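You operate a simulated robot arm through the tools that you are given. There is no shell and no other tool. Be economical: measure what you need, move in short steps, check, and stop when the job is done.

The job below is to be done with a simulated robot arm. You get a single attempt, and the scene is never put back.

JOB
Put the coded tile that says "N45" from the top of the packing bench on the counter left of the sink and the coded tile labelled "G65" on the packing mat. Push the right sink drawer shut. Open the right sink cupboard door, put the measuring jug from the right sink cupboard on the top of the brown mat, then shut the door. Put the tag labelled "N32" from the counter right of the sink on the counter left of the sink. Take the stir bar and leave it on top of the duster block. Open the stoppers drawer. Any order will do. Set down upright: measuring jug.

Only the result counts: the job must be done as asked and must still hold three seconds after the hand-in. Knocking over, shifting, dropping, spilling or breaking anything else fails it. A push-on lid holds only when it is set on centred and level and pressed home; a screw cap is set on level and turned clockwise until tight.

ROBOT AND FRAMES
A 7-joint arm with a two-finger parallel gripper on a trunk, on a base that drives. Base frame: it is fixed to the floor where the robot stands at the start and does not move with it; the origin is under the middle of the robot, x ahead of it, y to its left, z up. Units: cm, degrees, N and s.
With the tool pointing down near the work surface it reaches from about 22 to 34 cm from the robot's upright axis, wherever it stands. Its first joint turns from -17.0 to 126.0 degrees. Places, roughly: coded tile [50, -75, 100]; counter left of the sink [-310, -30, 90]; duster block (7x7x4 cm) [-270, 470, 80]; measuring jug [-350, 100, 25]; packing mat [-40, -90, 90]; right sink cupboard door [-330, 100, 40]; right sink drawer [-330, 100, 70]; stir bar (4x2x2 cm) [-370, 160, 90]; stoppers drawer [-340, 860, 110]; tag [-350, 100, 100]; top of the brown mat (29x24 cm) [-464, 462, 88]. Payload 1.57 kg.
The tool frame sits at the grasp point between the pads (the TCP): z along the fingers, y along the line on which they close. The tips reach 3 cm beyond it. The gripper opens to 8 cm. The fingers are 1.7 cm wide and 1.2 cm thick; the gripper's body (4 by 8.2 cm) begins 8 cm behind the TCP.
Orientation is that of the tool frame in the base frame, as a unit quaternion [x, y, z, w]. With the fingers straight down and closing along the base's y, the tool's x points along the base's -x, its y along +y and its z along -z.

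CONTROLS
- The arm moves only by the tool send_rows. Its argument "moves" is one flat list of numbers, 7 for each row, row after row: the shift along the tool's x, y, z in mm, then the turn, a rotation vector about the tool's x, y, z in degrees, then the closure, from 0 (fully open) to 1 (shut). In form: [x, y, z, ax, ay, az, gripper, x, y, z, ax, ay, az, gripper, ...]. A call has 1 to 8 rows; each row shifts and turns the commanded pose from where the row before left it, along the tool's axes as they then stand. Each row takes 0.2 s and may step no farther than 5 cm and 8.6 degrees from the row before; otherwise, or with a gripper value out of range, the whole call is refused. A pose out of reach is approached as far as the arm can. The call stops where the force on the tool passes 40 N (or 10 N more than at its start, if that is more) or the arm is blocked; 0.2 s more then pass. The fingers move at their own pace (about 4.5 cm/s each) and stop on an object; they squeeze with about 41 N. The grip force told is the motor's: it shows also when the fingers shut on nothing. Time passes only in rows, and 0.2 s behind the last, so rows that do not move let the fingers close. It gives the time, the measured TCP pose, the force on the tool (base axes), the opening and the grip force at its end, in the units of the frame above (readings bear some noise), with the torque about the TCP (base axes, N m) and any sound that the robot's microphone picked up.
- Cameras (640 x 400 px; columns grow to the right, rows downward): "scene" is now at [-2.52, -29.7, 131.43]; the picture's right is [-0.77, -0.64, 0.00], its down [-0.42, 0.51, -0.75] and it looks along [0.48, -0.58, -0.66] (base axes); focal length 214 px, centre (320, 200). "wrist" rides on the gripper at [7.2, -0.7, -12.2] in the tool frame; the picture's right is [0.09, 1.00, 0.00], its down [-0.84, 0.08, -0.54] and it looks along [-0.54, 0.05, 0.84] (tool axes); focal length 238 px, centre (320, 200). There is no depth. A picture from a camera that has moved, and an enlarged one, comes with that camera's place and axes in the base frame and with its lens.
- grab_frame(camera): a new picture of that camera. The clock stands still meanwhile.
- slide_trunk(by): slides the trunk up (or, below 0, down) by that many cm; the arm and the scene camera ride with it, the base frame stays. It gives what a move gives, with no picture.
- roll_base(legs): drives the robot by 1 to 6 legs, each [ahead, left, turn to the left] in cm, cm and degrees, along the robot's own axes; the way and the turn of a leg run together, so that a leg with both is an arc; at most 150 cm and 180 degrees a leg. The arm and the cameras ride along, it lands a little off, and it stops where it bumps. It gives what a move gives.
- head_to(pan, tilt): turns the head with the scene camera to pan (to the left, within 109 degrees either way) and tilt (down, from -29 to 69), counted from straight ahead of the robot. It gives what a move gives.
- inspect(camera, box): a new picture of the part [left, top, right, bottom] of that camera's present view, enlarged. The clock stands still meanwhile.
- finish_job(): hands the job in; it is judged then, once.

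Go step by step. Nothing tells you exact positions but the pictures and the camera data: compare them with the known pose of the tool, close in by small moves and look again before you grip or let go. The budget is 207 turns and 180 pictures, counting those below and the enlarged ones. Unless the task says otherwise, let go and move clear before handing in, and close with one line.

The tools are called after "Request:" by a JSON object that holds its "api" and its "payload". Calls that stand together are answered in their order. send_rows: Moves the arm, as the interface text tells. Its arguments: {"type":"object","properties":{"moves":{"type":"array"}},"required":["moves"]} The other tools are called the same way: slide_trunk (by) slides the trunk up or down; roll_base (legs) drives the base; head_to (pan, tilt) turns the head that bears the scene camera; grab_frame (camera) takes a picture; inspect (camera, box) takes an enlarged picture of a part of a camera's view; finish_job () hands the job in.

At the start:

```text
time: 0.0
position: [53.94, -2.74, 119.36]
tool_rot: [0.001, 1.0, 0.0, 0.001]
force: [-0.3, -0.1, -0.3]
ft_torque: [-0.03, 0.02, 0.02]
opening: 8.0
gripper_force: 0.1
trunk travel left (down, up): [-70.0, 9.0]
robot x, y, heading: [-0.2, 0.01, -0.2]
head pan, tilt: [-50.4, 41.5]
```

scene: 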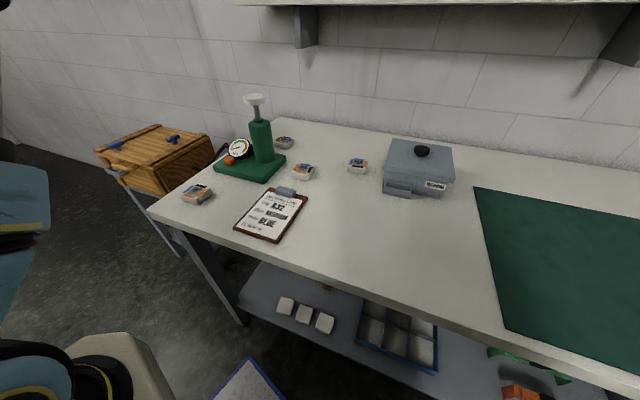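
wrist: 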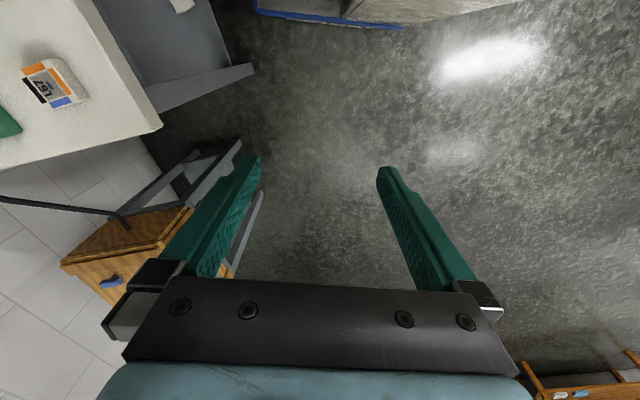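

I see the packing bench with four coded tiles, a clipboard, a press and a grey box, with the green packing mat to the right. I'll zoom in to read the tiles.

Request:
{"api": "inspect", "payload": {"camera": "scene", "box": [170, 120, 390, 250]}}

Request:
{"api": "inspect", "payload": {"camera": "scene", "box": [260, 120, 390, 200]}}

```text
2.91 times, centred on (280, 185) of scene
camera zoom: at [-2.52, -29.7, 131.43], right [-0.77, -0.64, 0.0], down [-0.42, 0.51, -0.75], along [0.48, -0.58, -0.66], focal length 624 px, centre (436, 244)
```

zoom: 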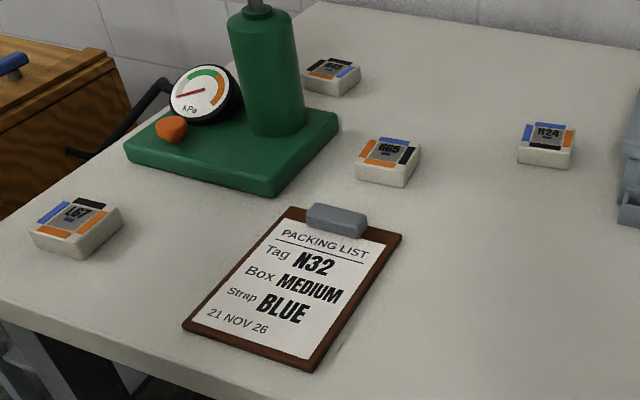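

```text
4.92 times, centred on (325, 160) of scene
camera zoom: at [-2.52, -29.7, 131.43], right [-0.77, -0.64, 0.0], down [-0.42, 0.51, -0.75], along [0.48, -0.58, -0.66], focal length 1056 px, centre (295, 397)
```

zoom: 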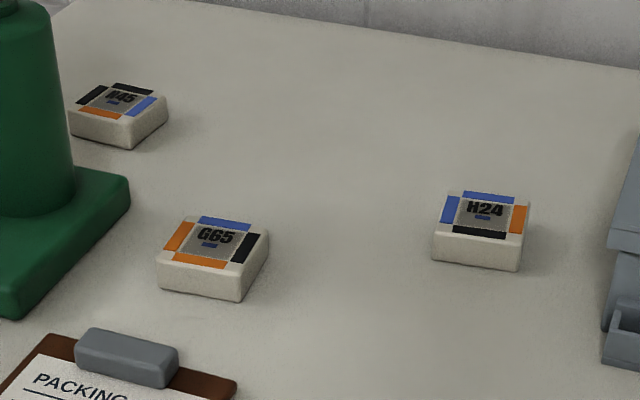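

N45 sits behind the press and G65 in the middle of the bench. I'll retract the arm first and learn its reach before driving.

Request:
{"api": "send_rows", "payload": {"moves": [40, 0, 0, 0, 0, 0, 0, 40, 0, 0, 0, 0, 0, 0, 40, 0, 0, 0, 0, 0, 0, 40, 0, 0, 0, 0, 0, 0, 40, 0, 0, 0, 0, 0, 0]}}

Request:
{"api": "head_to", "payload": {"pan": 0, "tilt": 50}}

Request:
{"api": "grab_frame", "payload": {"camera": "scene"}}

```text
time: 1.2
position: [33.69, -2.6, 119.22]
tool_rot: [0.0, 1.0, 0.0, 0.001]
force: [0.8, -0.3, -0.4]
ft_torque: [0.01, 0.03, 0.03]
opening: 7.99
gripper_force: 0.0
trunk travel left (down, up): [-70.0, 9.0]
robot x, y, heading: [-0.25, 0.16, 0.1]
head pan, tilt: [-50.4, 41.5]
```

```text
time: 2.4
position: [33.79, -2.52, 119.19]
tool_rot: [0.001, 1.0, 0.0, 0.002]
force: [0.1, 0.0, 0.5]
ft_torque: [-0.01, 0.04, -0.02]
opening: 7.99
gripper_force: 0.1
trunk travel left (down, up): [-70.0, 9.0]
robot x, y, heading: [-0.38, -0.1, -0.1]
head pan, tilt: [0.0, 50.0]
```

```text
175 pictures are left
camera scene: at [-0.17, -23.24, 130.25], right [0.0, -1.0, 0.0], down [-0.77, 0.0, -0.64], along [0.64, 0.0, -0.77], focal length 214 px, centre (320, 200)
```

scene: 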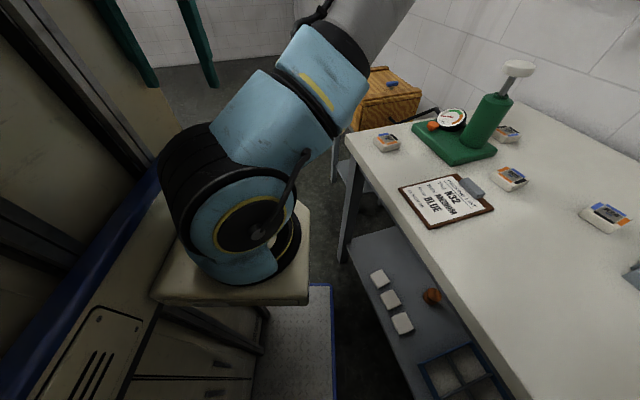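

The bench top is near z 90 and G65 is at about (39, -71.5). I want to understand the robot's body and arm mount, so I'll look left and down.

Request:
{"api": "head_to", "payload": {"pan": 60, "tilt": 60}}

Request:
{"api": "grab_frame", "payload": {"camera": "scene"}}

Request:
{"api": "head_to", "payload": {"pan": 90, "tilt": 20}}

Request:
{"api": "grab_frame", "payload": {"camera": "scene"}}

```text
time: 3.7
position: [33.75, -2.59, 119.27]
tool_rot: [0.001, 1.0, 0.0, 0.001]
force: [0.8, 0.6, 0.9]
ft_torque: [-0.02, 0.01, -0.01]
opening: 8.03
gripper_force: 0.1
trunk travel left (down, up): [-70.0, 9.0]
robot x, y, heading: [-0.15, 0.24, 0.2]
head pan, tilt: [60.0, 60.0]
```

```text
174 pictures are left
camera scene: at [-4.53, -17.46, 128.99], right [0.87, -0.5, 0.0], down [-0.43, -0.75, -0.5], along [0.25, 0.43, -0.87], focal length 214 px, centre (320, 200)
```

scene: 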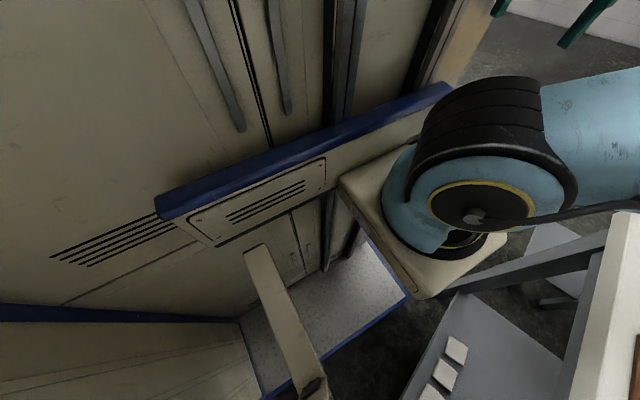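

```text
time: 4.8
position: [33.74, -2.6, 119.24]
tool_rot: [0.0, 1.0, 0.0, 0.001]
force: [-0.5, 0.2, 0.1]
ft_torque: [0.02, 0.02, 0.02]
opening: 8.03
gripper_force: 0.0
trunk travel left (down, up): [-70.0, 9.0]
robot x, y, heading: [-0.15, 0.36, -0.0]
head pan, tilt: [90.0, 20.0]
```

```text
173 pictures are left
camera scene: at [-7.86, -13.92, 134.8], right [1.0, 0.0, 0.0], down [0.0, -0.34, -0.94], along [0.0, 0.94, -0.34], focal length 214 px, centre (320, 200)
```

scene: 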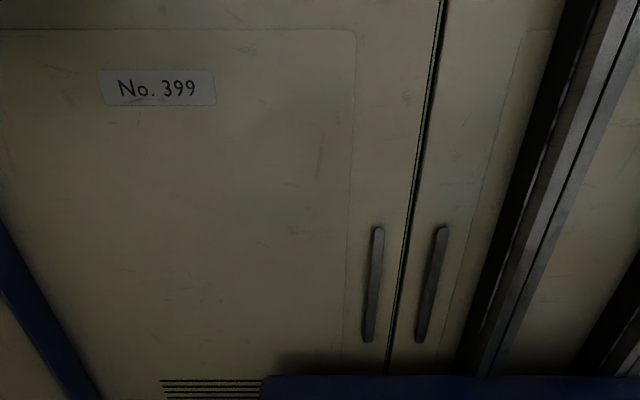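

The robot is a cabinet with the arm carried on its right-hand side (facing -y), which suits the bench. I'll test reaching to the right above the bench.

Request:
{"api": "send_rows", "payload": {"moves": [5, -40, 0, 0, 0, 0, 0, 5, -40, 0, 0, 0, 0, 0, 5, -40, 0, 0, 0, 0, 0, 5, -40, 0, 0, 0, 0, 0, 5, -40, 0, 0, 0, 0, 0, 5, -40, 0, 0, 0, 0, 0, 5, -40, 0, 0, 0, 0, 0, 0, -40, 0, 0, 0, 0, 0]}}

Request:
{"api": "head_to", "payload": {"pan": -20, "tilt": 50}}

Request:
{"api": "grab_frame", "payload": {"camera": "scene"}}

Request:
{"api": "grab_frame", "payload": {"camera": "wrist"}}

```text
time: 6.6
position: [30.34, -34.66, 119.09]
tool_rot: [0.0, 1.0, 0.0, 0.0]
force: [0.9, -0.3, 0.8]
ft_torque: [-0.01, 0.05, -0.05]
opening: 8.0
gripper_force: 0.0
trunk travel left (down, up): [-70.0, 9.0]
robot x, y, heading: [-0.21, -0.34, 0.1]
head pan, tilt: [90.0, 20.0]
```

```text
time: 8.4
position: [30.39, -34.67, 119.19]
tool_rot: [0.001, 1.0, 0.0, 0.001]
force: [-0.5, -0.2, 0.2]
ft_torque: [0.0, 0.02, -0.02]
opening: 7.99
gripper_force: 0.0
trunk travel left (down, up): [-70.0, 9.0]
robot x, y, heading: [-0.12, 0.2, 0.2]
head pan, tilt: [-20.0, 50.0]
```

```text
172 pictures are left
camera scene: at [-0.63, -25.86, 130.25], right [-0.34, -0.94, 0.0], down [-0.72, 0.26, -0.64], along [0.6, -0.22, -0.77], focal length 214 px, centre (320, 200)
```

scene: 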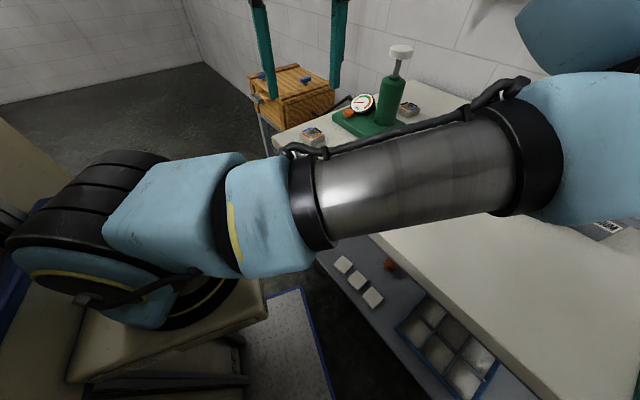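

```text
171 pictures are left
camera wrist: at [23.19, -35.38, 131.41], right [-0.09, 1.0, 0.0], down [0.84, 0.08, 0.54], along [0.54, 0.05, -0.84], focal length 238 px, centre (320, 200)
```

wrist: 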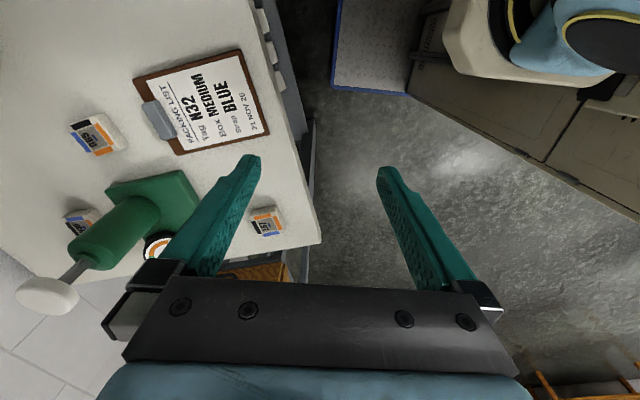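

The arm can swing over the right side. I'll test its reach at work-surface height in the free space in front of the bench.

Request:
{"api": "send_rows", "payload": {"moves": [0, 40, 0, 0, 0, 0, 0, 0, 50, 0, 0, 0, 0, 0, 0, 0, 50, 0, 0, 0, 0, 0, 0, 50, 0, 0, 0, 0, 0, 0, 50, 0, 0, 0, 0, 0, 0, 50, 0, 0, 0, 0, 0, 0, 50, 0, 0, 0, 0]}}

Request:
{"api": "send_rows", "payload": {"moves": [-40, 0, 0, 0, 0, 0, 0, -40, 0, 0, 0, 0, 0, 0, -40, 0, 0, 0, 0, 0, 0, -40, 0, 0, 0, 0, 0, 0, -40, 0, 0, 0, 0, 0, 0]}}

Request:
{"api": "grab_frame", "payload": {"camera": "scene"}}

```text
time: 10.0
position: [37.04, -31.21, 99.95]
tool_rot: [0.001, 1.0, 0.0, 0.001]
force: [0.3, 0.7, -0.5]
ft_torque: [0.01, 0.02, 0.0]
opening: 8.02
gripper_force: 0.1
out of reach, approached as far as the arm can: row 4, 5, 6, 7
trunk travel left (down, up): [-70.0, 9.0]
robot x, y, heading: [-0.02, -0.24, -0.3]
head pan, tilt: [-20.0, 50.0]
```

```text
time: 11.2
position: [56.96, -31.37, 100.08]
tool_rot: [0.0, 1.0, 0.0, 0.001]
force: [-1.1, -0.1, 1.2]
ft_torque: [0.02, -0.04, -0.04]
opening: 7.97
gripper_force: 0.0
trunk travel left (down, up): [-70.0, 9.0]
robot x, y, heading: [0.05, 0.27, -0.1]
head pan, tilt: [-20.0, 50.0]
```

```text
170 pictures are left
camera scene: at [-0.69, -25.88, 130.24], right [-0.34, -0.94, 0.0], down [-0.72, 0.26, -0.64], along [0.6, -0.22, -0.77], focal length 214 px, centre (320, 200)
```

scene: 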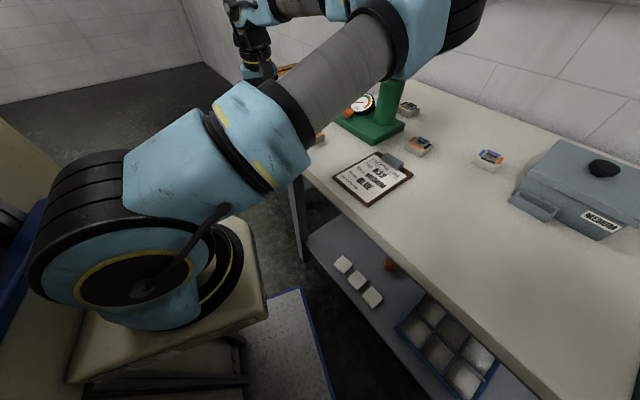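

It reaches out 57 cm at z 100. I'll step away from the bench edge and see how low it can go here.

Request:
{"api": "send_rows", "payload": {"moves": [0, 50, 0, 0, 0, 0, 0, 0, 50, 0, 0, 0, 0, 0, 0, 50, 0, 0, 0, 0, 0, 0, 0, 50, 0, 0, 0, 0, 0, 0, 50, 0, 0, 0, 0, 0, 0, 50, 0, 0, 0, 0]}}

Request:
{"api": "grab_frame", "payload": {"camera": "scene"}}

```text
time: 12.6
position: [57.22, -16.89, 84.88]
tool_rot: [0.001, 1.0, 0.0, 0.0]
force: [1.0, 0.2, 0.2]
ft_torque: [-0.02, -0.01, 0.01]
opening: 8.01
gripper_force: 0.0
trunk travel left (down, up): [-70.0, 9.0]
robot x, y, heading: [0.36, -0.05, 0.2]
head pan, tilt: [-20.0, 50.0]
```

```text
169 pictures are left
camera scene: at [-0.67, -25.86, 130.25], right [-0.34, -0.94, 0.0], down [-0.72, 0.26, -0.64], along [0.6, -0.22, -0.77], focal length 214 px, centre (320, 200)
```

scene: 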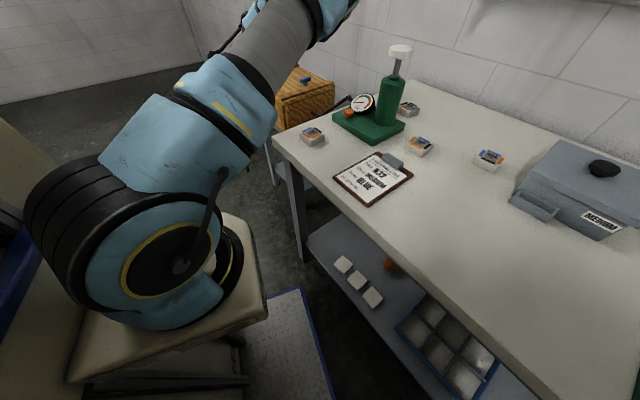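

Reach is better than feared. I'll check the maximum reach at z≈92 here, in free space toward +x.

Request:
{"api": "send_rows", "payload": {"moves": [-20, 20, -50, 0, 0, 0, 0, -50, 0, -20, 0, 0, 0, 0, -50, 0, 0, 0, 0, 0, 0, -50, 0, 0, 0, 0, 0, 0, -50, 0, 0, 0, 0, 0, 0]}}

Request:
{"api": "grab_frame", "payload": {"camera": "scene"}}

```text
refused: row 1 steps farther than a row can; nothing moved
```

```text
168 pictures are left
camera scene: at [-0.67, -25.86, 130.25], right [-0.34, -0.94, 0.0], down [-0.72, 0.26, -0.64], along [0.6, -0.22, -0.77], focal length 214 px, centre (320, 200)
```

scene: 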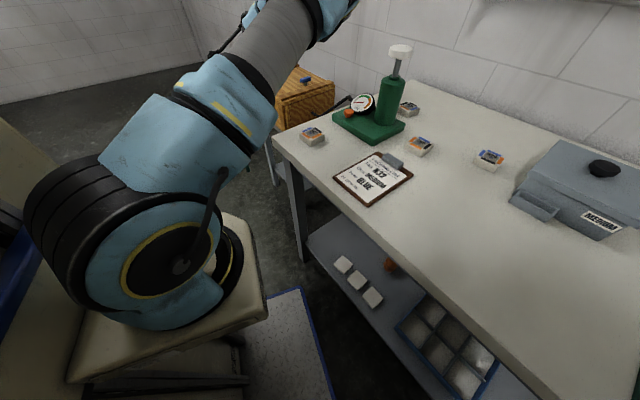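

Request:
{"api": "send_rows", "payload": {"moves": [0, 0, -45, 0, 0, 0, 0, 0, 0, -25, 0, 0, 0, 0, -50, 0, 0, 0, 0, 0, 0, -50, 0, 0, 0, 0, 0, 0, -50, 0, 0, 0, 0, 0, 0, -50, 0, 0, 0, 0, 0, 0]}}

```text
time: 14.0
position: [76.97, -16.48, 91.78]
tool_rot: [0.0, 1.0, 0.0, 0.0]
force: [-0.4, -0.6, 0.3]
ft_torque: [0.02, -0.04, -0.02]
opening: 8.02
gripper_force: 0.0
trunk travel left (down, up): [-70.0, 9.0]
robot x, y, heading: [0.09, -0.11, -0.0]
head pan, tilt: [-20.0, 50.0]
```

Reach extends to about 70 cm from the arm axis, so the bench is workable. I'll lift and retract, turn the base left 17° to line up with the bench edge, and sidle up to it.

Request:
{"api": "send_rows", "payload": {"moves": [40, 0, -30, 0, 0, 0, 0, 40, 0, -30, 0, 0, 0, 0, 40, 0, -30, 0, 0, 0, 0, 40, 0, -30, 0, 0, 0, 0, 40, 0, -30, 0, 0, 0, 0, 40, 0, -30, 0, 0, 0, 0, 40, 0, -20, 0, 0, 0, 0, 40, 0, -20, 0, 0, 0, 0]}}

Request:
{"api": "roll_base", "payload": {"legs": [[0, 0, 17], [0, -12, 0]]}}

Request:
{"api": "head_to", "payload": {"pan": -70, "tilt": 45}}

Request:
{"api": "grab_frame", "payload": {"camera": "scene"}}

```text
time: 15.8
position: [44.85, -16.42, 113.93]
tool_rot: [0.001, 1.0, 0.0, 0.001]
force: [0.2, -0.3, 1.0]
ft_torque: [-0.01, 0.02, -0.03]
opening: 7.98
gripper_force: 0.1
trunk travel left (down, up): [-70.0, 9.0]
robot x, y, heading: [-0.04, -0.28, -0.1]
head pan, tilt: [-20.0, 50.0]
```

```text
time: 18.1
position: [51.4, -14.08, 113.87]
tool_rot: [-0.15, 0.989, 0.0, 0.001]
force: [-0.1, 0.0, 0.4]
ft_torque: [0.0, -0.02, -0.01]
opening: 7.99
gripper_force: 0.2
trunk travel left (down, up): [-70.0, 9.0]
robot x, y, heading: [3.58, -11.86, 17.5]
head pan, tilt: [-20.0, 50.0]
```

```text
time: 19.2
position: [51.46, -14.12, 113.85]
tool_rot: [-0.15, 0.989, 0.0, 0.001]
force: [-0.6, -0.2, -0.3]
ft_torque: [0.02, -0.04, 0.0]
opening: 8.02
gripper_force: 0.2
trunk travel left (down, up): [-70.0, 9.0]
robot x, y, heading: [3.75, -11.78, 17.3]
head pan, tilt: [-70.0, 45.0]
```

```text
167 pictures are left
camera scene: at [7.89, -42.71, 130.94], right [-0.8, -0.61, 0.0], down [-0.43, 0.56, -0.71], along [0.43, -0.56, -0.71], focal length 214 px, centre (320, 200)
```

scene: 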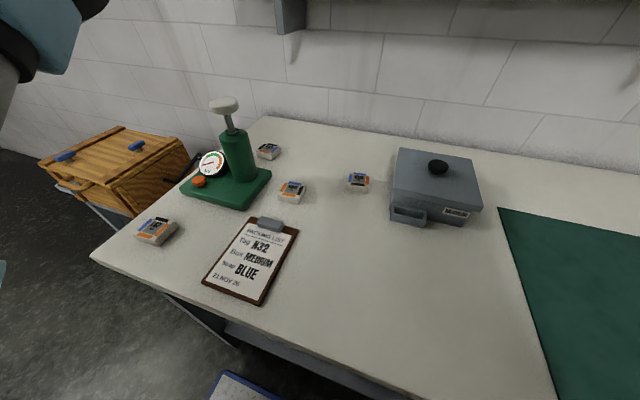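

Tiles confirmed: G65 at about (40.3, -72.7) and N45 at about (59.5, -81.5). I'll move the gripper above G65, staying clear of the press.

Request:
{"api": "send_rows", "payload": {"moves": [45, 0, 0, 0, 0, 0, 0, 45, -10, 0, 0, 0, 0, 0, 45, -20, 0, 0, 0, 0, 0, 40, -25, 0, 0, 0, 0, 0, 40, -25, 0, 0, 0, 0, 0, 40, -25, 0, 0, 0, 0, 0, 25, -40, 0, 0, 0, 0, 0, 0, -50, 0, 0, 0, 0, 0]}}

Request:
{"api": "send_rows", "payload": {"moves": [0, -50, 0, 0, 0, 0, 0, 0, -50, 0, 0, 0, 0, 0, 0, -50, 0, 0, 0, 0, 0, 0, -50, 0, 0, 0, 0, 0, 0, -50, 0, 0, 0, 0, 0, 0, -40, 0, 0, 0, 0, 0, 0, -40, 0, 0, 0, 0, 0]}}

Request:
{"api": "grab_frame", "payload": {"camera": "wrist"}}

Request:
{"api": "grab_frame", "payload": {"camera": "scene"}}

```text
time: 21.1
position: [37.77, -38.2, 113.89]
tool_rot: [-0.149, 0.989, 0.0, 0.001]
force: [0.3, -0.8, -0.1]
ft_torque: [0.02, -0.01, 0.01]
opening: 8.02
gripper_force: 0.2
out of reach, approached as far as the arm can: row 3, 4, 5, 6, 7, 8
trunk travel left (down, up): [-70.0, 9.0]
robot x, y, heading: [3.15, -11.8, 17.5]
head pan, tilt: [-70.0, 45.0]
```

```text
time: 22.6
position: [51.28, -49.61, 111.41]
tool_rot: [-0.149, 0.989, -0.001, -0.001]
force: [-0.5, -0.4, -0.3]
ft_torque: [-0.01, 0.0, -0.01]
opening: 8.0
gripper_force: 0.0
out of reach, approached as far as the arm can: row 1, 2, 3, 4, 5, 6, 7
trunk travel left (down, up): [-70.0, 9.0]
robot x, y, heading: [3.78, -11.77, 17.2]
head pan, tilt: [-70.0, 45.0]
```

```text
166 pictures are left
camera wrist: at [44.56, -52.39, 123.7], right [-0.38, 0.93, 0.0], down [0.78, 0.32, 0.54], along [0.5, 0.21, -0.84], focal length 238 px, centre (320, 200)
```

wrist: 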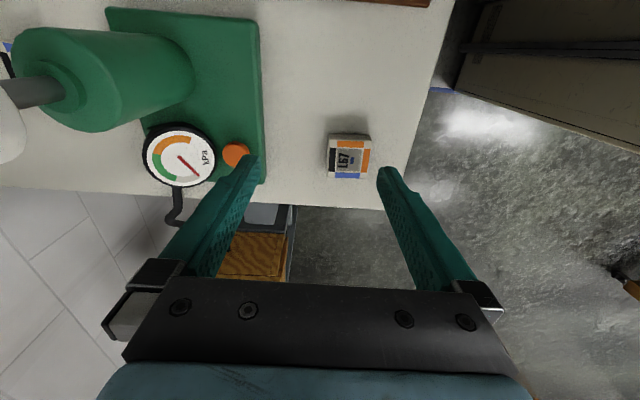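

```text
165 pictures are left
camera scene: at [7.88, -42.72, 130.94], right [-0.8, -0.61, 0.0], down [-0.43, 0.56, -0.71], along [0.43, -0.56, -0.71], focal length 214 px, centre (320, 200)
```

scene: 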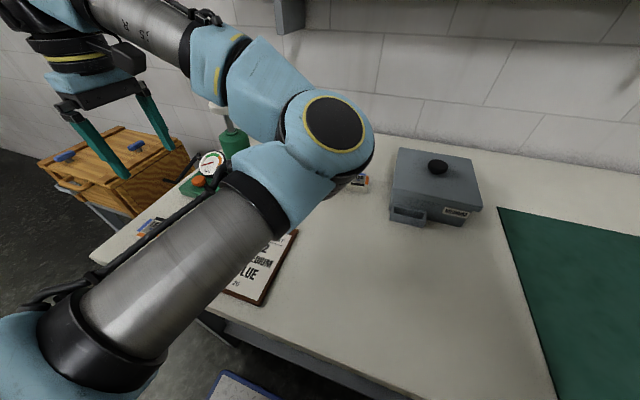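

The arm's first joint limits it to about 50° right of the robot's heading, so I need the work more ahead of the robot. I'll bring the arm back ahead and find the true maximum reach at z 93.

Request:
{"api": "send_rows", "payload": {"moves": [0, 50, 0, 0, 0, 0, 0, 0, 50, 0, 0, 0, 0, 0, 0, 50, 0, 0, 0, 0, 0, 0, 50, 0, 0, 0, 0, 0, 0, 50, 0, 0, 0, 0, 0, 0, 50, 0, 0, 0, 0, 0, 0, 50, 0, 0, 0, 0, 0]}}

Request:
{"api": "send_rows", "payload": {"moves": [-45, 0, 20, 0, 0, 0, 0, -45, 0, 20, 0, 0, 0, 0, -45, 0, 20, 0, 0, 0, 0, -45, 0, 20, 0, 0, 0, 0, -45, 0, 20, 0, 0, 0, 0, -45, 0, 20, 0, 0, 0, 0, -45, 0, 20, 0, 0, 0, 0, -45, 0, 20, 0, 0, 0, 0]}}

Request:
{"api": "head_to", "payload": {"pan": -10, "tilt": 35}}

Request:
{"api": "grab_frame", "payload": {"camera": "scene"}}

```text
time: 24.2
position: [41.63, -15.98, 112.35]
tool_rot: [-0.149, 0.989, 0.001, 0.0]
force: [-0.4, -1.3, 0.6]
ft_torque: [0.05, -0.02, 0.0]
opening: 8.01
gripper_force: 0.1
out of reach, approached as far as the arm can: row 6, 7
trunk travel left (down, up): [-70.0, 9.0]
robot x, y, heading: [3.4, -11.83, 17.2]
head pan, tilt: [-70.0, 45.0]
```

```text
time: 26.1
position: [75.98, -4.89, 96.68]
tool_rot: [-0.15, 0.989, 0.001, 0.002]
force: [-0.3, -0.4, -0.2]
ft_torque: [0.03, -0.02, -0.01]
opening: 7.96
gripper_force: 0.0
trunk travel left (down, up): [-70.0, 9.0]
robot x, y, heading: [3.76, -11.44, 17.0]
head pan, tilt: [-70.0, 45.0]
```

```text
time: 27.4
position: [76.07, -4.67, 96.68]
tool_rot: [-0.149, 0.989, 0.0, 0.001]
force: [0.1, 0.7, -1.5]
ft_torque: [0.01, 0.0, 0.0]
opening: 8.01
gripper_force: 0.0
trunk travel left (down, up): [-70.0, 9.0]
robot x, y, heading: [3.78, -11.83, 17.4]
head pan, tilt: [-10.0, 35.0]
```

```text
164 pictures are left
camera scene: at [11.7, -35.14, 132.42], right [0.13, -0.99, 0.0], down [-0.57, -0.07, -0.82], along [0.81, 0.1, -0.57], focal length 214 px, centre (320, 200)
```

scene: 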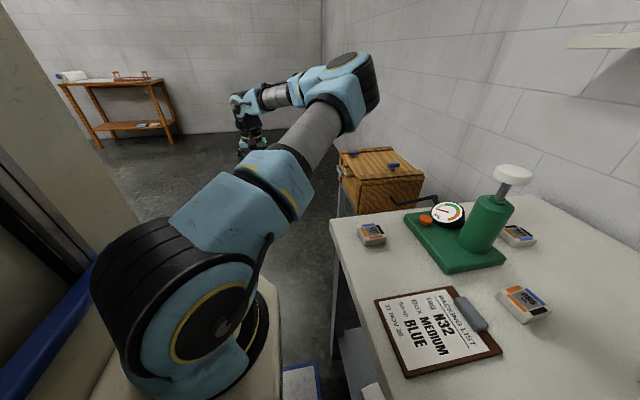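

Request:
{"api": "send_rows", "payload": {"moves": [-50, 0, 0, 0, 0, 0, 0, -50, 0, 0, 0, 0, 0, 0, -50, 0, 0, 0, 0, 0, 0, -50, 0, 0, 0, 0, 0, 0]}}

```text
time: 28.4
position: [95.2, 0.53, 96.72]
tool_rot: [-0.15, 0.989, 0.0, 0.001]
force: [-0.4, -3.2, -0.7]
ft_torque: [0.27, 0.04, -0.02]
opening: 8.0
gripper_force: 0.0
trunk travel left (down, up): [-70.0, 9.0]
robot x, y, heading: [3.38, -11.85, 17.5]
head pan, tilt: [-10.0, 35.0]
```

The arm actually reaches over 84 cm. I'll retract it and look backward before reversing along the bench.

Request:
{"api": "send_rows", "payload": {"moves": [50, 0, -20, 0, 0, 0, 0, 50, 0, -20, 0, 0, 0, 0, 50, 0, -30, 0, 0, 0, 0, 50, 0, -30, 0, 0, 0, 0, 50, 0, -30, 0, 0, 0, 0, 50, 0, -30, 0, 0, 0, 0, 50, 0, -30, 0, 0, 0, 0, 50, 0, -30, 0, 0, 0, 0]}}

Request:
{"api": "head_to", "payload": {"pan": -109, "tilt": 30}}

Request:
{"api": "grab_frame", "payload": {"camera": "scene"}}

Request:
{"api": "head_to", "payload": {"pan": 109, "tilt": 20}}

Request:
{"api": "grab_frame", "payload": {"camera": "scene"}}

```text
refused: row 1 steps farther than a row can; nothing moved
```

```text
time: 30.1
position: [95.1, 1.09, 96.66]
tool_rot: [-0.151, 0.989, 0.0, 0.0]
force: [-0.4, 0.4, -0.2]
ft_torque: [0.01, 0.0, -0.01]
opening: 8.0
gripper_force: 0.1
trunk travel left (down, up): [-70.0, 9.0]
robot x, y, heading: [3.66, -11.5, 17.3]
head pan, tilt: [-108.9, 30.0]
```

```text
163 pictures are left
camera scene: at [2.72, -45.29, 133.2], right [-1.0, 0.03, 0.0], down [0.01, 0.5, -0.87], along [-0.02, -0.87, -0.5], focal length 214 px, centre (320, 200)
```

scene: 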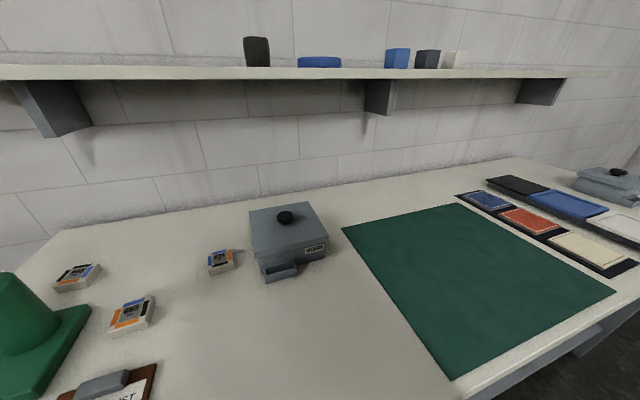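

```text
time: 33.2
position: [95.17, 1.05, 96.75]
tool_rot: [-0.151, 0.989, 0.0, 0.0]
force: [0.6, -0.5, -0.9]
ft_torque: [0.0, 0.0, -0.02]
opening: 8.0
gripper_force: 0.1
trunk travel left (down, up): [-70.0, 9.0]
robot x, y, heading: [3.68, -11.73, 17.0]
head pan, tilt: [108.9, 20.0]
```

```text
162 pictures are left
camera scene: at [-2.53, -28.72, 134.8], right [0.81, 0.59, 0.0], down [0.2, -0.28, -0.94], along [-0.55, 0.76, -0.34], focal length 214 px, centre (320, 200)
```

scene: 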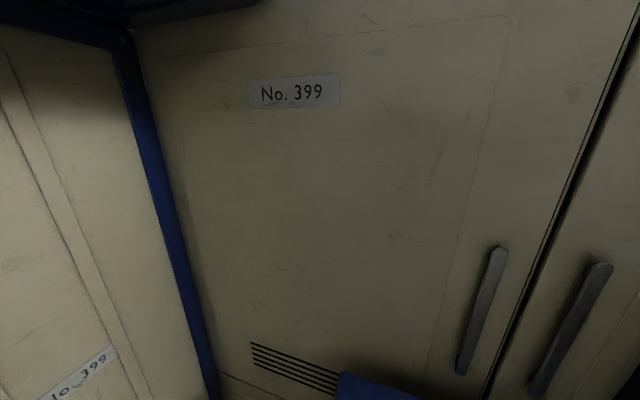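

The cabinet body moves with me, so it's part of the robot. I'll retract, back off sideways, and turn to face the bench so both tiles and the mat lie within the arm's bearing range.

Request:
{"api": "send_rows", "payload": {"moves": [45, 0, -20, 0, 0, 0, 0, 45, 0, -20, 0, 0, 0, 0, 42, 0, -25, 0, 0, 0, 0, 42, 0, -25, 0, 0, 0, 0, 42, 0, -25, 0, 0, 0, 0, 42, 0, -25, 0, 0, 0, 0, 42, 0, -25, 0, 0, 0, 0, 42, 0, -25, 0, 0, 0, 0]}}

Request:
{"api": "send_rows", "payload": {"moves": [45, 0, -20, 0, 0, 0, 0, 45, 0, -20, 0, 0, 0, 0, 42, 0, -25, 0, 0, 0, 0, 42, 0, -25, 0, 0, 0, 0, 42, 0, -25, 0, 0, 0, 0]}}

Request:
{"api": "roll_base", "payload": {"legs": [[0, 16, 0], [0, 0, -90]]}}

Request:
{"api": "head_to", "payload": {"pan": -10, "tilt": 50}}

Request:
{"api": "grab_frame", "payload": {"camera": "scene"}}

```text
time: 35.0
position: [62.5, -9.19, 115.96]
tool_rot: [-0.15, 0.989, 0.0, -0.001]
force: [0.1, 0.5, 0.4]
ft_torque: [-0.01, -0.01, 0.0]
opening: 8.0
gripper_force: 0.0
trunk travel left (down, up): [-70.0, 9.0]
robot x, y, heading: [3.67, -11.73, 17.4]
head pan, tilt: [108.9, 20.0]
```

```text
time: 36.2
position: [42.07, -15.53, 127.14]
tool_rot: [-0.149, 0.989, -0.001, 0.0]
force: [2.3, 1.2, -1.1]
ft_torque: [-0.02, 0.17, 0.02]
opening: 8.02
gripper_force: 0.0
trunk travel left (down, up): [-70.0, 9.0]
robot x, y, heading: [3.76, -11.57, 17.2]
head pan, tilt: [108.9, 20.0]
```

```text
time: 41.5
position: [-6.09, -34.66, 127.22]
tool_rot: [0.606, 0.795, -0.001, 0.0]
force: [0.9, 0.5, -0.1]
ft_torque: [-0.01, 0.05, 0.01]
opening: 7.97
gripper_force: 0.0
trunk travel left (down, up): [-70.0, 9.0]
robot x, y, heading: [-0.62, 4.04, -74.6]
head pan, tilt: [108.9, 20.0]
```

```text
time: 43.5
position: [-6.18, -34.65, 127.1]
tool_rot: [0.606, 0.796, -0.001, 0.001]
force: [-0.4, -0.6, -0.5]
ft_torque: [-0.02, -0.03, -0.02]
opening: 7.99
gripper_force: 0.1
trunk travel left (down, up): [-70.0, 9.0]
robot x, y, heading: [-0.7, 3.6, -74.6]
head pan, tilt: [-10.0, 50.0]
```

```text
161 pictures are left
camera scene: at [-24.51, -2.74, 130.25], right [-1.0, -0.1, 0.0], down [-0.07, 0.76, -0.64], along [0.06, -0.64, -0.77], focal length 214 px, centre (320, 200)
```

scene: 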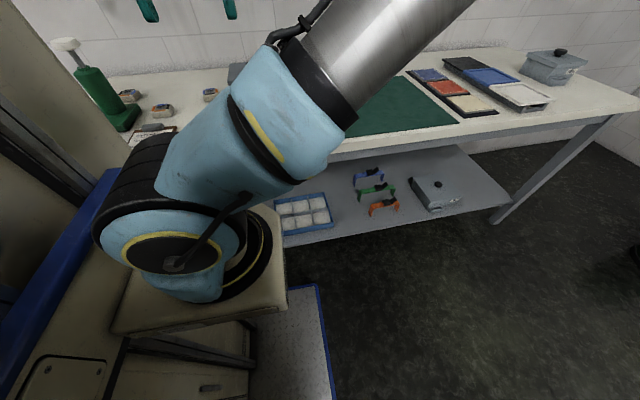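

Now facing the bench. I'll drive ahead 12 cm and extend over G65.

Request:
{"api": "roll_base", "payload": {"legs": [[12, 0, 0]]}}

Request:
{"api": "head_to", "payload": {"pan": 15, "tilt": 40}}

Request:
{"api": "grab_frame", "payload": {"camera": "scene"}}

```text
time: 44.8
position: [-2.82, -46.14, 127.22]
tool_rot: [0.607, 0.795, 0.0, 0.0]
force: [-0.9, 0.6, 0.2]
ft_torque: [0.03, 0.04, -0.03]
opening: 8.01
gripper_force: 0.1
trunk travel left (down, up): [-70.0, 9.0]
robot x, y, heading: [2.43, -7.99, -74.8]
head pan, tilt: [-10.0, 50.0]
```

```text
time: 45.6
position: [-2.95, -46.22, 127.17]
tool_rot: [0.606, 0.795, -0.001, 0.001]
force: [0.3, -0.1, -0.7]
ft_torque: [-0.02, 0.01, -0.01]
opening: 7.99
gripper_force: 0.0
trunk travel left (down, up): [-70.0, 9.0]
robot x, y, heading: [2.09, -7.67, -74.9]
head pan, tilt: [15.0, 40.0]
```

```text
160 pictures are left
camera scene: at [-17.76, -13.96, 131.66], right [-0.86, -0.51, 0.0], down [-0.32, 0.56, -0.77], along [0.39, -0.66, -0.64], focal length 214 px, centre (320, 200)
```

scene: 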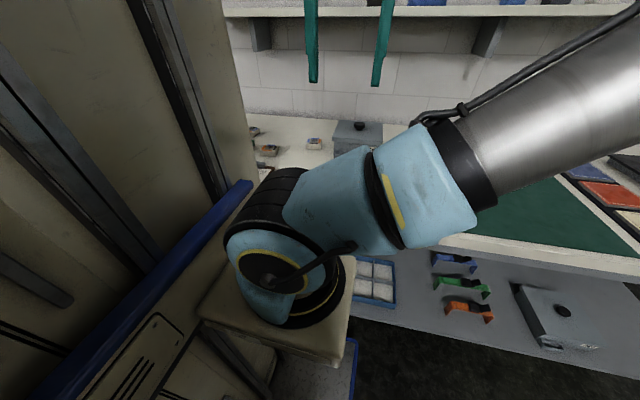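

Request:
{"api": "send_rows", "payload": {"moves": [-35, 33, 0, 0, 0, 0, 0, -35, 33, 0, 0, 0, 0, 0, -35, 33, 0, 0, 0, 0, 0, -35, 33, 0, 0, 0, 0, 0, -35, 33, 0, 0, 0, 0, 0, -35, 33, 0, 0, 0, 0, 0, -35, 33, 0, 0, 0, 0, 0, -35, 33, 0, 0, 0, 0, 0]}}

Request:
{"api": "send_rows", "payload": {"moves": [-35, 30, 0, 0, 0, 0, 0, -35, 30, 0, 0, 0, 0, 0, -20, 20, 20, 0, 0, 0, 0]}}

Request:
{"api": "grab_frame", "payload": {"camera": "wrist"}}

Request:
{"api": "grab_frame", "payload": {"camera": "scene"}}

```text
time: 47.4
position: [29.67, -66.37, 127.36]
tool_rot: [0.607, 0.795, -0.001, 0.001]
force: [-1.0, 0.5, -0.6]
ft_torque: [-0.02, -0.1, 0.02]
opening: 7.99
gripper_force: 0.0
trunk travel left (down, up): [-70.0, 9.0]
robot x, y, heading: [2.11, -8.74, -74.7]
head pan, tilt: [15.0, 40.0]
```

```text
time: 48.2
position: [40.03, -73.15, 125.4]
tool_rot: [0.607, 0.795, -0.001, 0.0]
force: [0.2, 0.3, 0.6]
ft_torque: [0.05, -0.04, 0.05]
opening: 8.0
gripper_force: 0.0
trunk travel left (down, up): [-70.0, 9.0]
robot x, y, heading: [1.93, -8.05, -74.6]
head pan, tilt: [15.0, 40.0]
```

```text
159 pictures are left
camera wrist: at [37.47, -66.44, 137.79], right [0.94, 0.35, 0.0], down [0.3, -0.79, 0.54], along [0.19, -0.51, -0.84], focal length 238 px, centre (320, 200)
```

wrist: 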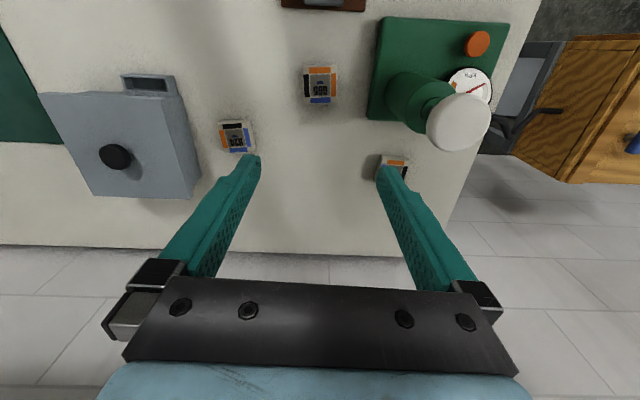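

```text
158 pictures are left
camera scene: at [-17.81, -13.92, 131.66], right [-0.86, -0.51, 0.0], down [-0.32, 0.55, -0.77], along [0.39, -0.66, -0.64], focal length 214 px, centre (320, 200)
```

scene: 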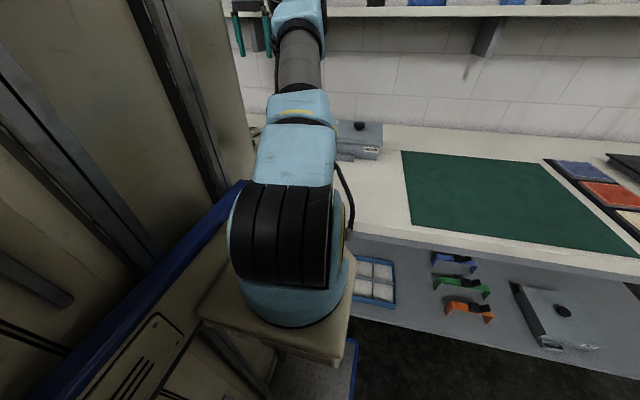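

The wrist view confirms G65 at about (39.4, -72.0). I'll descend over it and check before gripping.

Request:
{"api": "send_rows", "payload": {"moves": [12, -3, 45, 0, 0, -2, 0, 0, 0, 45, 0, 0, -2, 0, 0, 0, 45, 0, 0, 0, 0, 0, 0, 45, 0, 0, 0, 0, 0, 0, 45, 0, 0, 0, 0, 0, 0, 45, 0, 0, 0, 0]}}

Request:
{"api": "grab_frame", "payload": {"camera": "wrist"}}

```text
time: 49.6
position: [39.56, -71.75, 98.23]
tool_rot: [0.579, 0.815, -0.001, 0.001]
force: [0.2, 0.0, 0.5]
ft_torque: [-0.03, 0.0, 0.0]
opening: 8.0
gripper_force: 0.2
trunk travel left (down, up): [-70.0, 9.0]
robot x, y, heading: [2.25, -8.06, -74.6]
head pan, tilt: [15.0, 40.0]
```

```text
157 pictures are left
camera wrist: at [36.5, -65.19, 110.54], right [0.91, 0.42, 0.0], down [0.35, -0.76, 0.54], along [0.23, -0.49, -0.84], focal length 238 px, centre (320, 200)
```

wrist: 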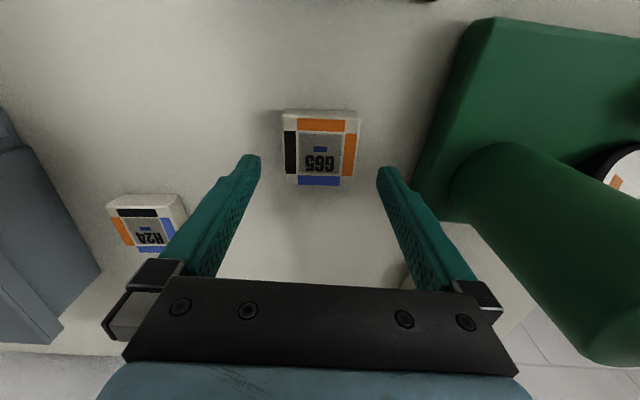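

G65 is centred between the fingers. Descending and gripping.

Request:
{"api": "send_rows", "payload": {"moves": [0, 0, 25, 0, 0, 0, 0, 0, 0, 20, 0, 0, 0, 0, 0, 0, 0, 0, 0, 0, 0, 0, 0, 0, 0, 0, 0, 1, 0, 0, 0, 0, 0, 0, 1, 0, 0, 0, 0, 0, 0, 1, 0, 0, 0, 0, 0, 0, 1]}}

Request:
{"api": "grab_frame", "payload": {"camera": "wrist"}}

```text
time: 51.2
position: [39.43, -71.71, 93.79]
tool_rot: [0.579, 0.815, -0.001, 0.001]
force: [0.7, -0.1, 0.5]
ft_torque: [0.01, -0.02, 0.01]
opening: 5.97
gripper_force: 39.4
trunk travel left (down, up): [-70.0, 9.0]
robot x, y, heading: [2.01, -7.87, -74.7]
head pan, tilt: [15.0, 40.0]
```

```text
156 pictures are left
camera wrist: at [36.4, -65.19, 106.06], right [0.91, 0.42, 0.0], down [0.35, -0.76, 0.54], along [0.23, -0.49, -0.84], focal length 238 px, centre (320, 200)
```

wrist: 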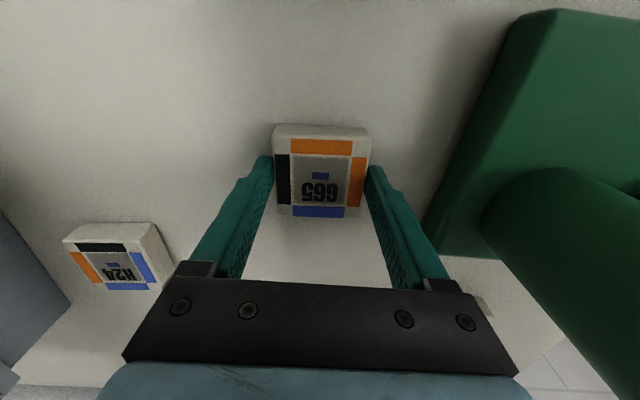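

Gripped. Lifting and carrying it over to the mat at about (-25, -82), above the grey box.

Request:
{"api": "send_rows", "payload": {"moves": [0, 0, -45, 0, 0, 0, 1, 0, 0, -45, 0, 0, 0, 1, 0, 0, -45, 0, 0, 0, 1, 0, 0, -45, 0, 0, 0, 1, 0, 0, -45, 0, 0, 0, 1, 0, 0, -45, 0, 0, 0, 1, 0, 0, -40, 0, 0, 0, 1]}}

Request:
{"api": "send_rows", "payload": {"moves": [9, -48, 0, 0, 0, 0, 1, 9, -48, 0, 0, 0, 0, 1, 9, -48, 0, 0, 0, 0, 1, 9, -48, 0, 0, 0, 0, 1, 9, -48, 0, 0, 0, 0, 1, 9, -48, 0, 0, 0, 0, 1, 9, -48, 0, 0, 0, 0, 1, 9, -48, 0, 0, 0, 0, 1]}}

Request:
{"api": "send_rows", "payload": {"moves": [9, -48, 0, 0, 0, 0, 1, 9, -48, 0, 0, 0, 0, 1, 9, -48, 0, 0, 0, 0, 1, 9, -48, 0, 0, 0, 0, 1, 9, -48, 0, 0, 0, 0, 1]}}

Request:
{"api": "grab_frame", "payload": {"camera": "wrist"}}

Request:
{"api": "grab_frame", "payload": {"camera": "scene"}}

```text
time: 52.8
position: [39.42, -71.83, 124.33]
tool_rot: [0.578, 0.816, 0.0, 0.0]
force: [-0.1, -0.7, -1.1]
ft_torque: [0.04, 0.0, -0.03]
opening: 5.99
gripper_force: 41.2
trunk travel left (down, up): [-70.0, 9.0]
robot x, y, heading: [2.14, -7.91, -74.7]
head pan, tilt: [15.0, 40.0]
```

```text
time: 54.6
position: [1.1, -77.67, 124.51]
tool_rot: [0.579, 0.816, 0.0, 0.001]
force: [1.7, 0.3, -1.3]
ft_torque: [0.0, 0.08, -0.02]
opening: 5.96
gripper_force: 41.1
trunk travel left (down, up): [-70.0, 9.0]
robot x, y, heading: [2.1, -8.15, -74.4]
head pan, tilt: [15.0, 40.0]
```

```text
time: 55.8
position: [-22.3, -81.17, 124.25]
tool_rot: [0.579, 0.815, -0.003, 0.001]
force: [1.4, 0.4, -1.5]
ft_torque: [-0.02, 0.07, -0.02]
opening: 5.92
gripper_force: 41.1
out of reach, approached as far as the arm can: row 5
trunk travel left (down, up): [-70.0, 9.0]
robot x, y, heading: [2.04, -7.98, -74.5]
head pan, tilt: [15.0, 40.0]
```

```text
155 pictures are left
camera wrist: at [-25.32, -74.6, 136.47], right [0.91, 0.41, 0.0], down [0.35, -0.76, 0.55], along [0.22, -0.5, -0.84], focal length 238 px, centre (320, 200)
```

wrist: 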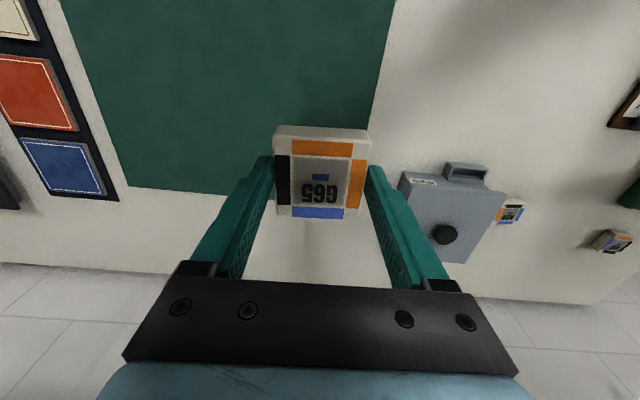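

```text
154 pictures are left
camera scene: at [-17.68, -13.92, 131.68], right [-0.86, -0.51, 0.0], down [-0.33, 0.55, -0.77], along [0.39, -0.66, -0.64], focal length 214 px, centre (320, 200)
```

scene: 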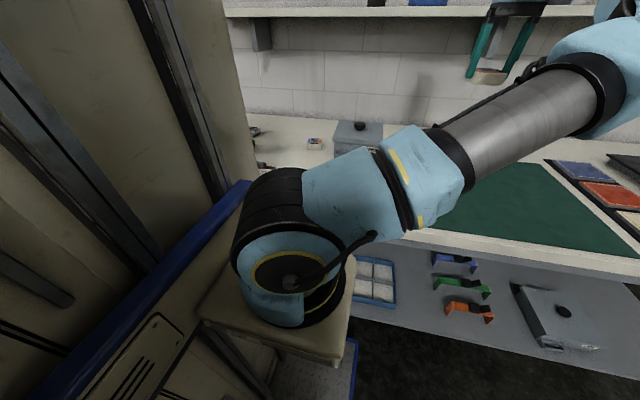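

I'm over the mat, about 9 cm inside its edge. Lowering the tile here.

Request:
{"api": "send_rows", "payload": {"moves": [0, 5, 45, 0, 0, 0, 1, 0, 0, 45, 0, 0, 0, 1, 0, 0, 45, 0, 0, 0, 1, 0, 0, 45, 0, 0, 0, 1, 0, 0, 45, 0, 0, 0, 1, 0, 0, 45, 0, 0, 0, 1]}}

Request:
{"api": "send_rows", "payload": {"moves": [0, 0, 15, 0, 0, 0, 1, 0, 0, 5, 0, 0, 0, 1, 0, 0, 3, 0, 0, 0, 1, 0, 0, 2, 0, 0, 0, 1, 0, 0, 2, 0, 0, 0, 1]}}

Request:
{"api": "grab_frame", "payload": {"camera": "wrist"}}

```text
time: 57.2
position: [-21.96, -80.53, 96.97]
tool_rot: [0.579, 0.816, -0.001, 0.001]
force: [-0.6, 0.5, -1.5]
ft_torque: [-0.01, -0.02, -0.03]
opening: 5.93
gripper_force: 41.6
trunk travel left (down, up): [-70.0, 9.0]
robot x, y, heading: [2.29, -7.98, -74.3]
head pan, tilt: [15.0, 40.0]
```

```text
time: 58.4
position: [-22.17, -80.75, 94.71]
tool_rot: [0.578, 0.816, 0.0, 0.001]
force: [0.6, 0.0, -1.0]
ft_torque: [-0.03, 0.01, -0.03]
opening: 5.97
gripper_force: 41.6
trunk travel left (down, up): [-70.0, 9.0]
robot x, y, heading: [2.14, -7.93, -74.6]
head pan, tilt: [15.0, 40.0]
```

```text
153 pictures are left
camera wrist: at [-25.17, -74.12, 106.91], right [0.91, 0.42, 0.0], down [0.35, -0.76, 0.54], along [0.23, -0.49, -0.84], focal length 238 px, centre (320, 200)
```

wrist: 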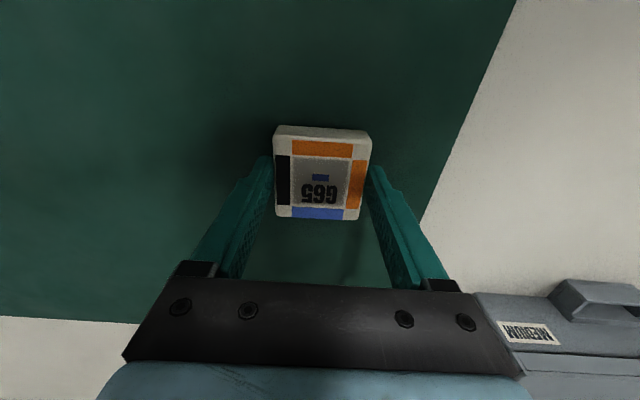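

Request:
{"api": "send_rows", "payload": {"moves": [0, 0, 3, 0, 0, 0, 1, 0, 0, 2, 0, 0, 0, 1, 0, 0, 1, 0, 0, 0, 1, 0, 0, 1, 0, 0, 0, 1, 0, 0, 1, 0, 0, 0, 1]}}

```text
time: 59.6
position: [-22.06, -80.79, 94.07]
tool_rot: [0.578, 0.816, -0.001, 0.003]
force: [3.6, 2.4, 28.9]
ft_torque: [0.06, -0.17, 0.41]
opening: 5.99
gripper_force: 40.9
trunk travel left (down, up): [-70.0, 9.0]
robot x, y, heading: [2.06, -8.03, -74.7]
head pan, tilt: [15.0, 40.0]
```

Contact at z 94.1. Releasing and rising.

Request:
{"api": "send_rows", "payload": {"moves": [0, 0, -1, 0, 0, 0, 0, 0, 0, 0, 0, 0, 0, 0, 0, 0, 0, 0, 0, 0, 0, 0, 0, -30, 0, 0, 0, 0, 0, 0, -45, 0, 0, 0, 0, 0, 0, -45, 0, 0, 0, 0, 0, 0, -45, 0, 0, 0, 0, 0, 0, -45, 0, 0, 0, 0]}}

Request:
{"api": "send_rows", "payload": {"moves": [0, 0, -45, 0, 0, 0, 0, 0, 0, -45, 0, 0, 0, 0, 0, 48, 0, 0, 0, 0, 0, 0, 48, 0, 0, 0, 0, 0, 0, 48, 0, 0, 0, 0, 0, 0, 48, 0, 0, 0, 0, 0, 0, 48, 0, 0, 0, 0, 0, 0, 48, 0, 0, 0, 0, 0]}}

Request:
{"api": "grab_frame", "payload": {"camera": "wrist"}}

```text
time: 61.4
position: [-22.12, -80.77, 114.99]
tool_rot: [0.579, 0.815, 0.001, 0.0]
force: [-0.6, 0.6, -0.6]
ft_torque: [0.03, -0.04, 0.01]
opening: 7.98
gripper_force: 0.1
trunk travel left (down, up): [-70.0, 9.0]
robot x, y, heading: [2.61, -8.11, -74.6]
head pan, tilt: [15.0, 40.0]
```

```text
time: 63.2
position: [4.82, -71.43, 123.79]
tool_rot: [0.579, 0.815, 0.0, 0.001]
force: [0.1, 0.1, 0.0]
ft_torque: [-0.01, -0.05, 0.01]
opening: 8.02
gripper_force: 0.0
trunk travel left (down, up): [-70.0, 9.0]
robot x, y, heading: [1.86, -8.09, -74.5]
head pan, tilt: [15.0, 40.0]
```

```text
152 pictures are left
camera wrist: at [1.83, -64.94, 136.1], right [0.91, 0.41, 0.0], down [0.35, -0.76, 0.54], along [0.23, -0.49, -0.84], focal length 238 px, centre (320, 200)
```

wrist: 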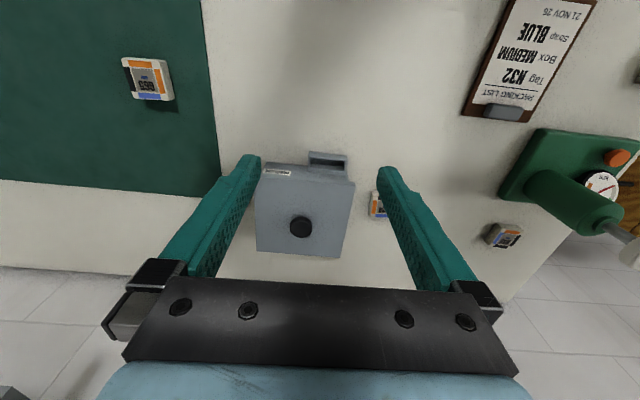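

G65 is on the mat. For N45 I'll shift the base 20 cm left and 3 cm ahead, so the arm approaches beside the press rather than over it.

Request:
{"api": "roll_base", "payload": {"legs": [[0, 20, 2], [3, 0, 0]]}}

Request:
{"api": "grab_frame", "payload": {"camera": "wrist"}}

```text
time: 65.4
position: [27.72, -67.76, 123.82]
tool_rot: [0.56, 0.829, 0.001, 0.0]
force: [0.3, -0.3, -0.7]
ft_torque: [-0.01, -0.01, 0.0]
opening: 7.99
gripper_force: 0.2
trunk travel left (down, up): [-70.0, 9.0]
robot x, y, heading: [22.22, -4.68, -71.8]
head pan, tilt: [15.0, 40.0]
stopped in leg 2: the robot was blocked; the commanded pose is now the measured one
```

```text
151 pictures are left
camera wrist: at [24.44, -61.34, 136.07], right [0.89, 0.46, 0.0], down [0.38, -0.75, 0.54], along [0.25, -0.48, -0.84], focal length 238 px, centre (320, 200)
```

wrist: 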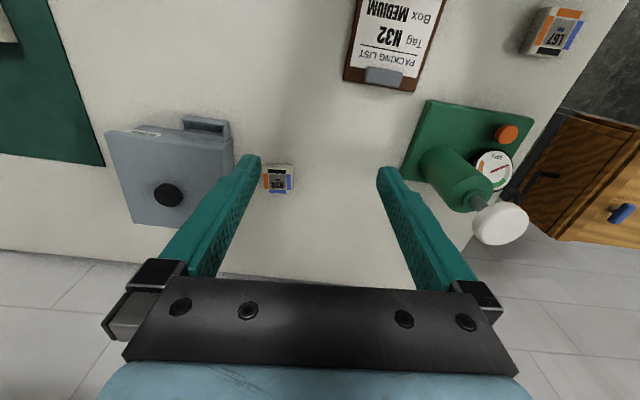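

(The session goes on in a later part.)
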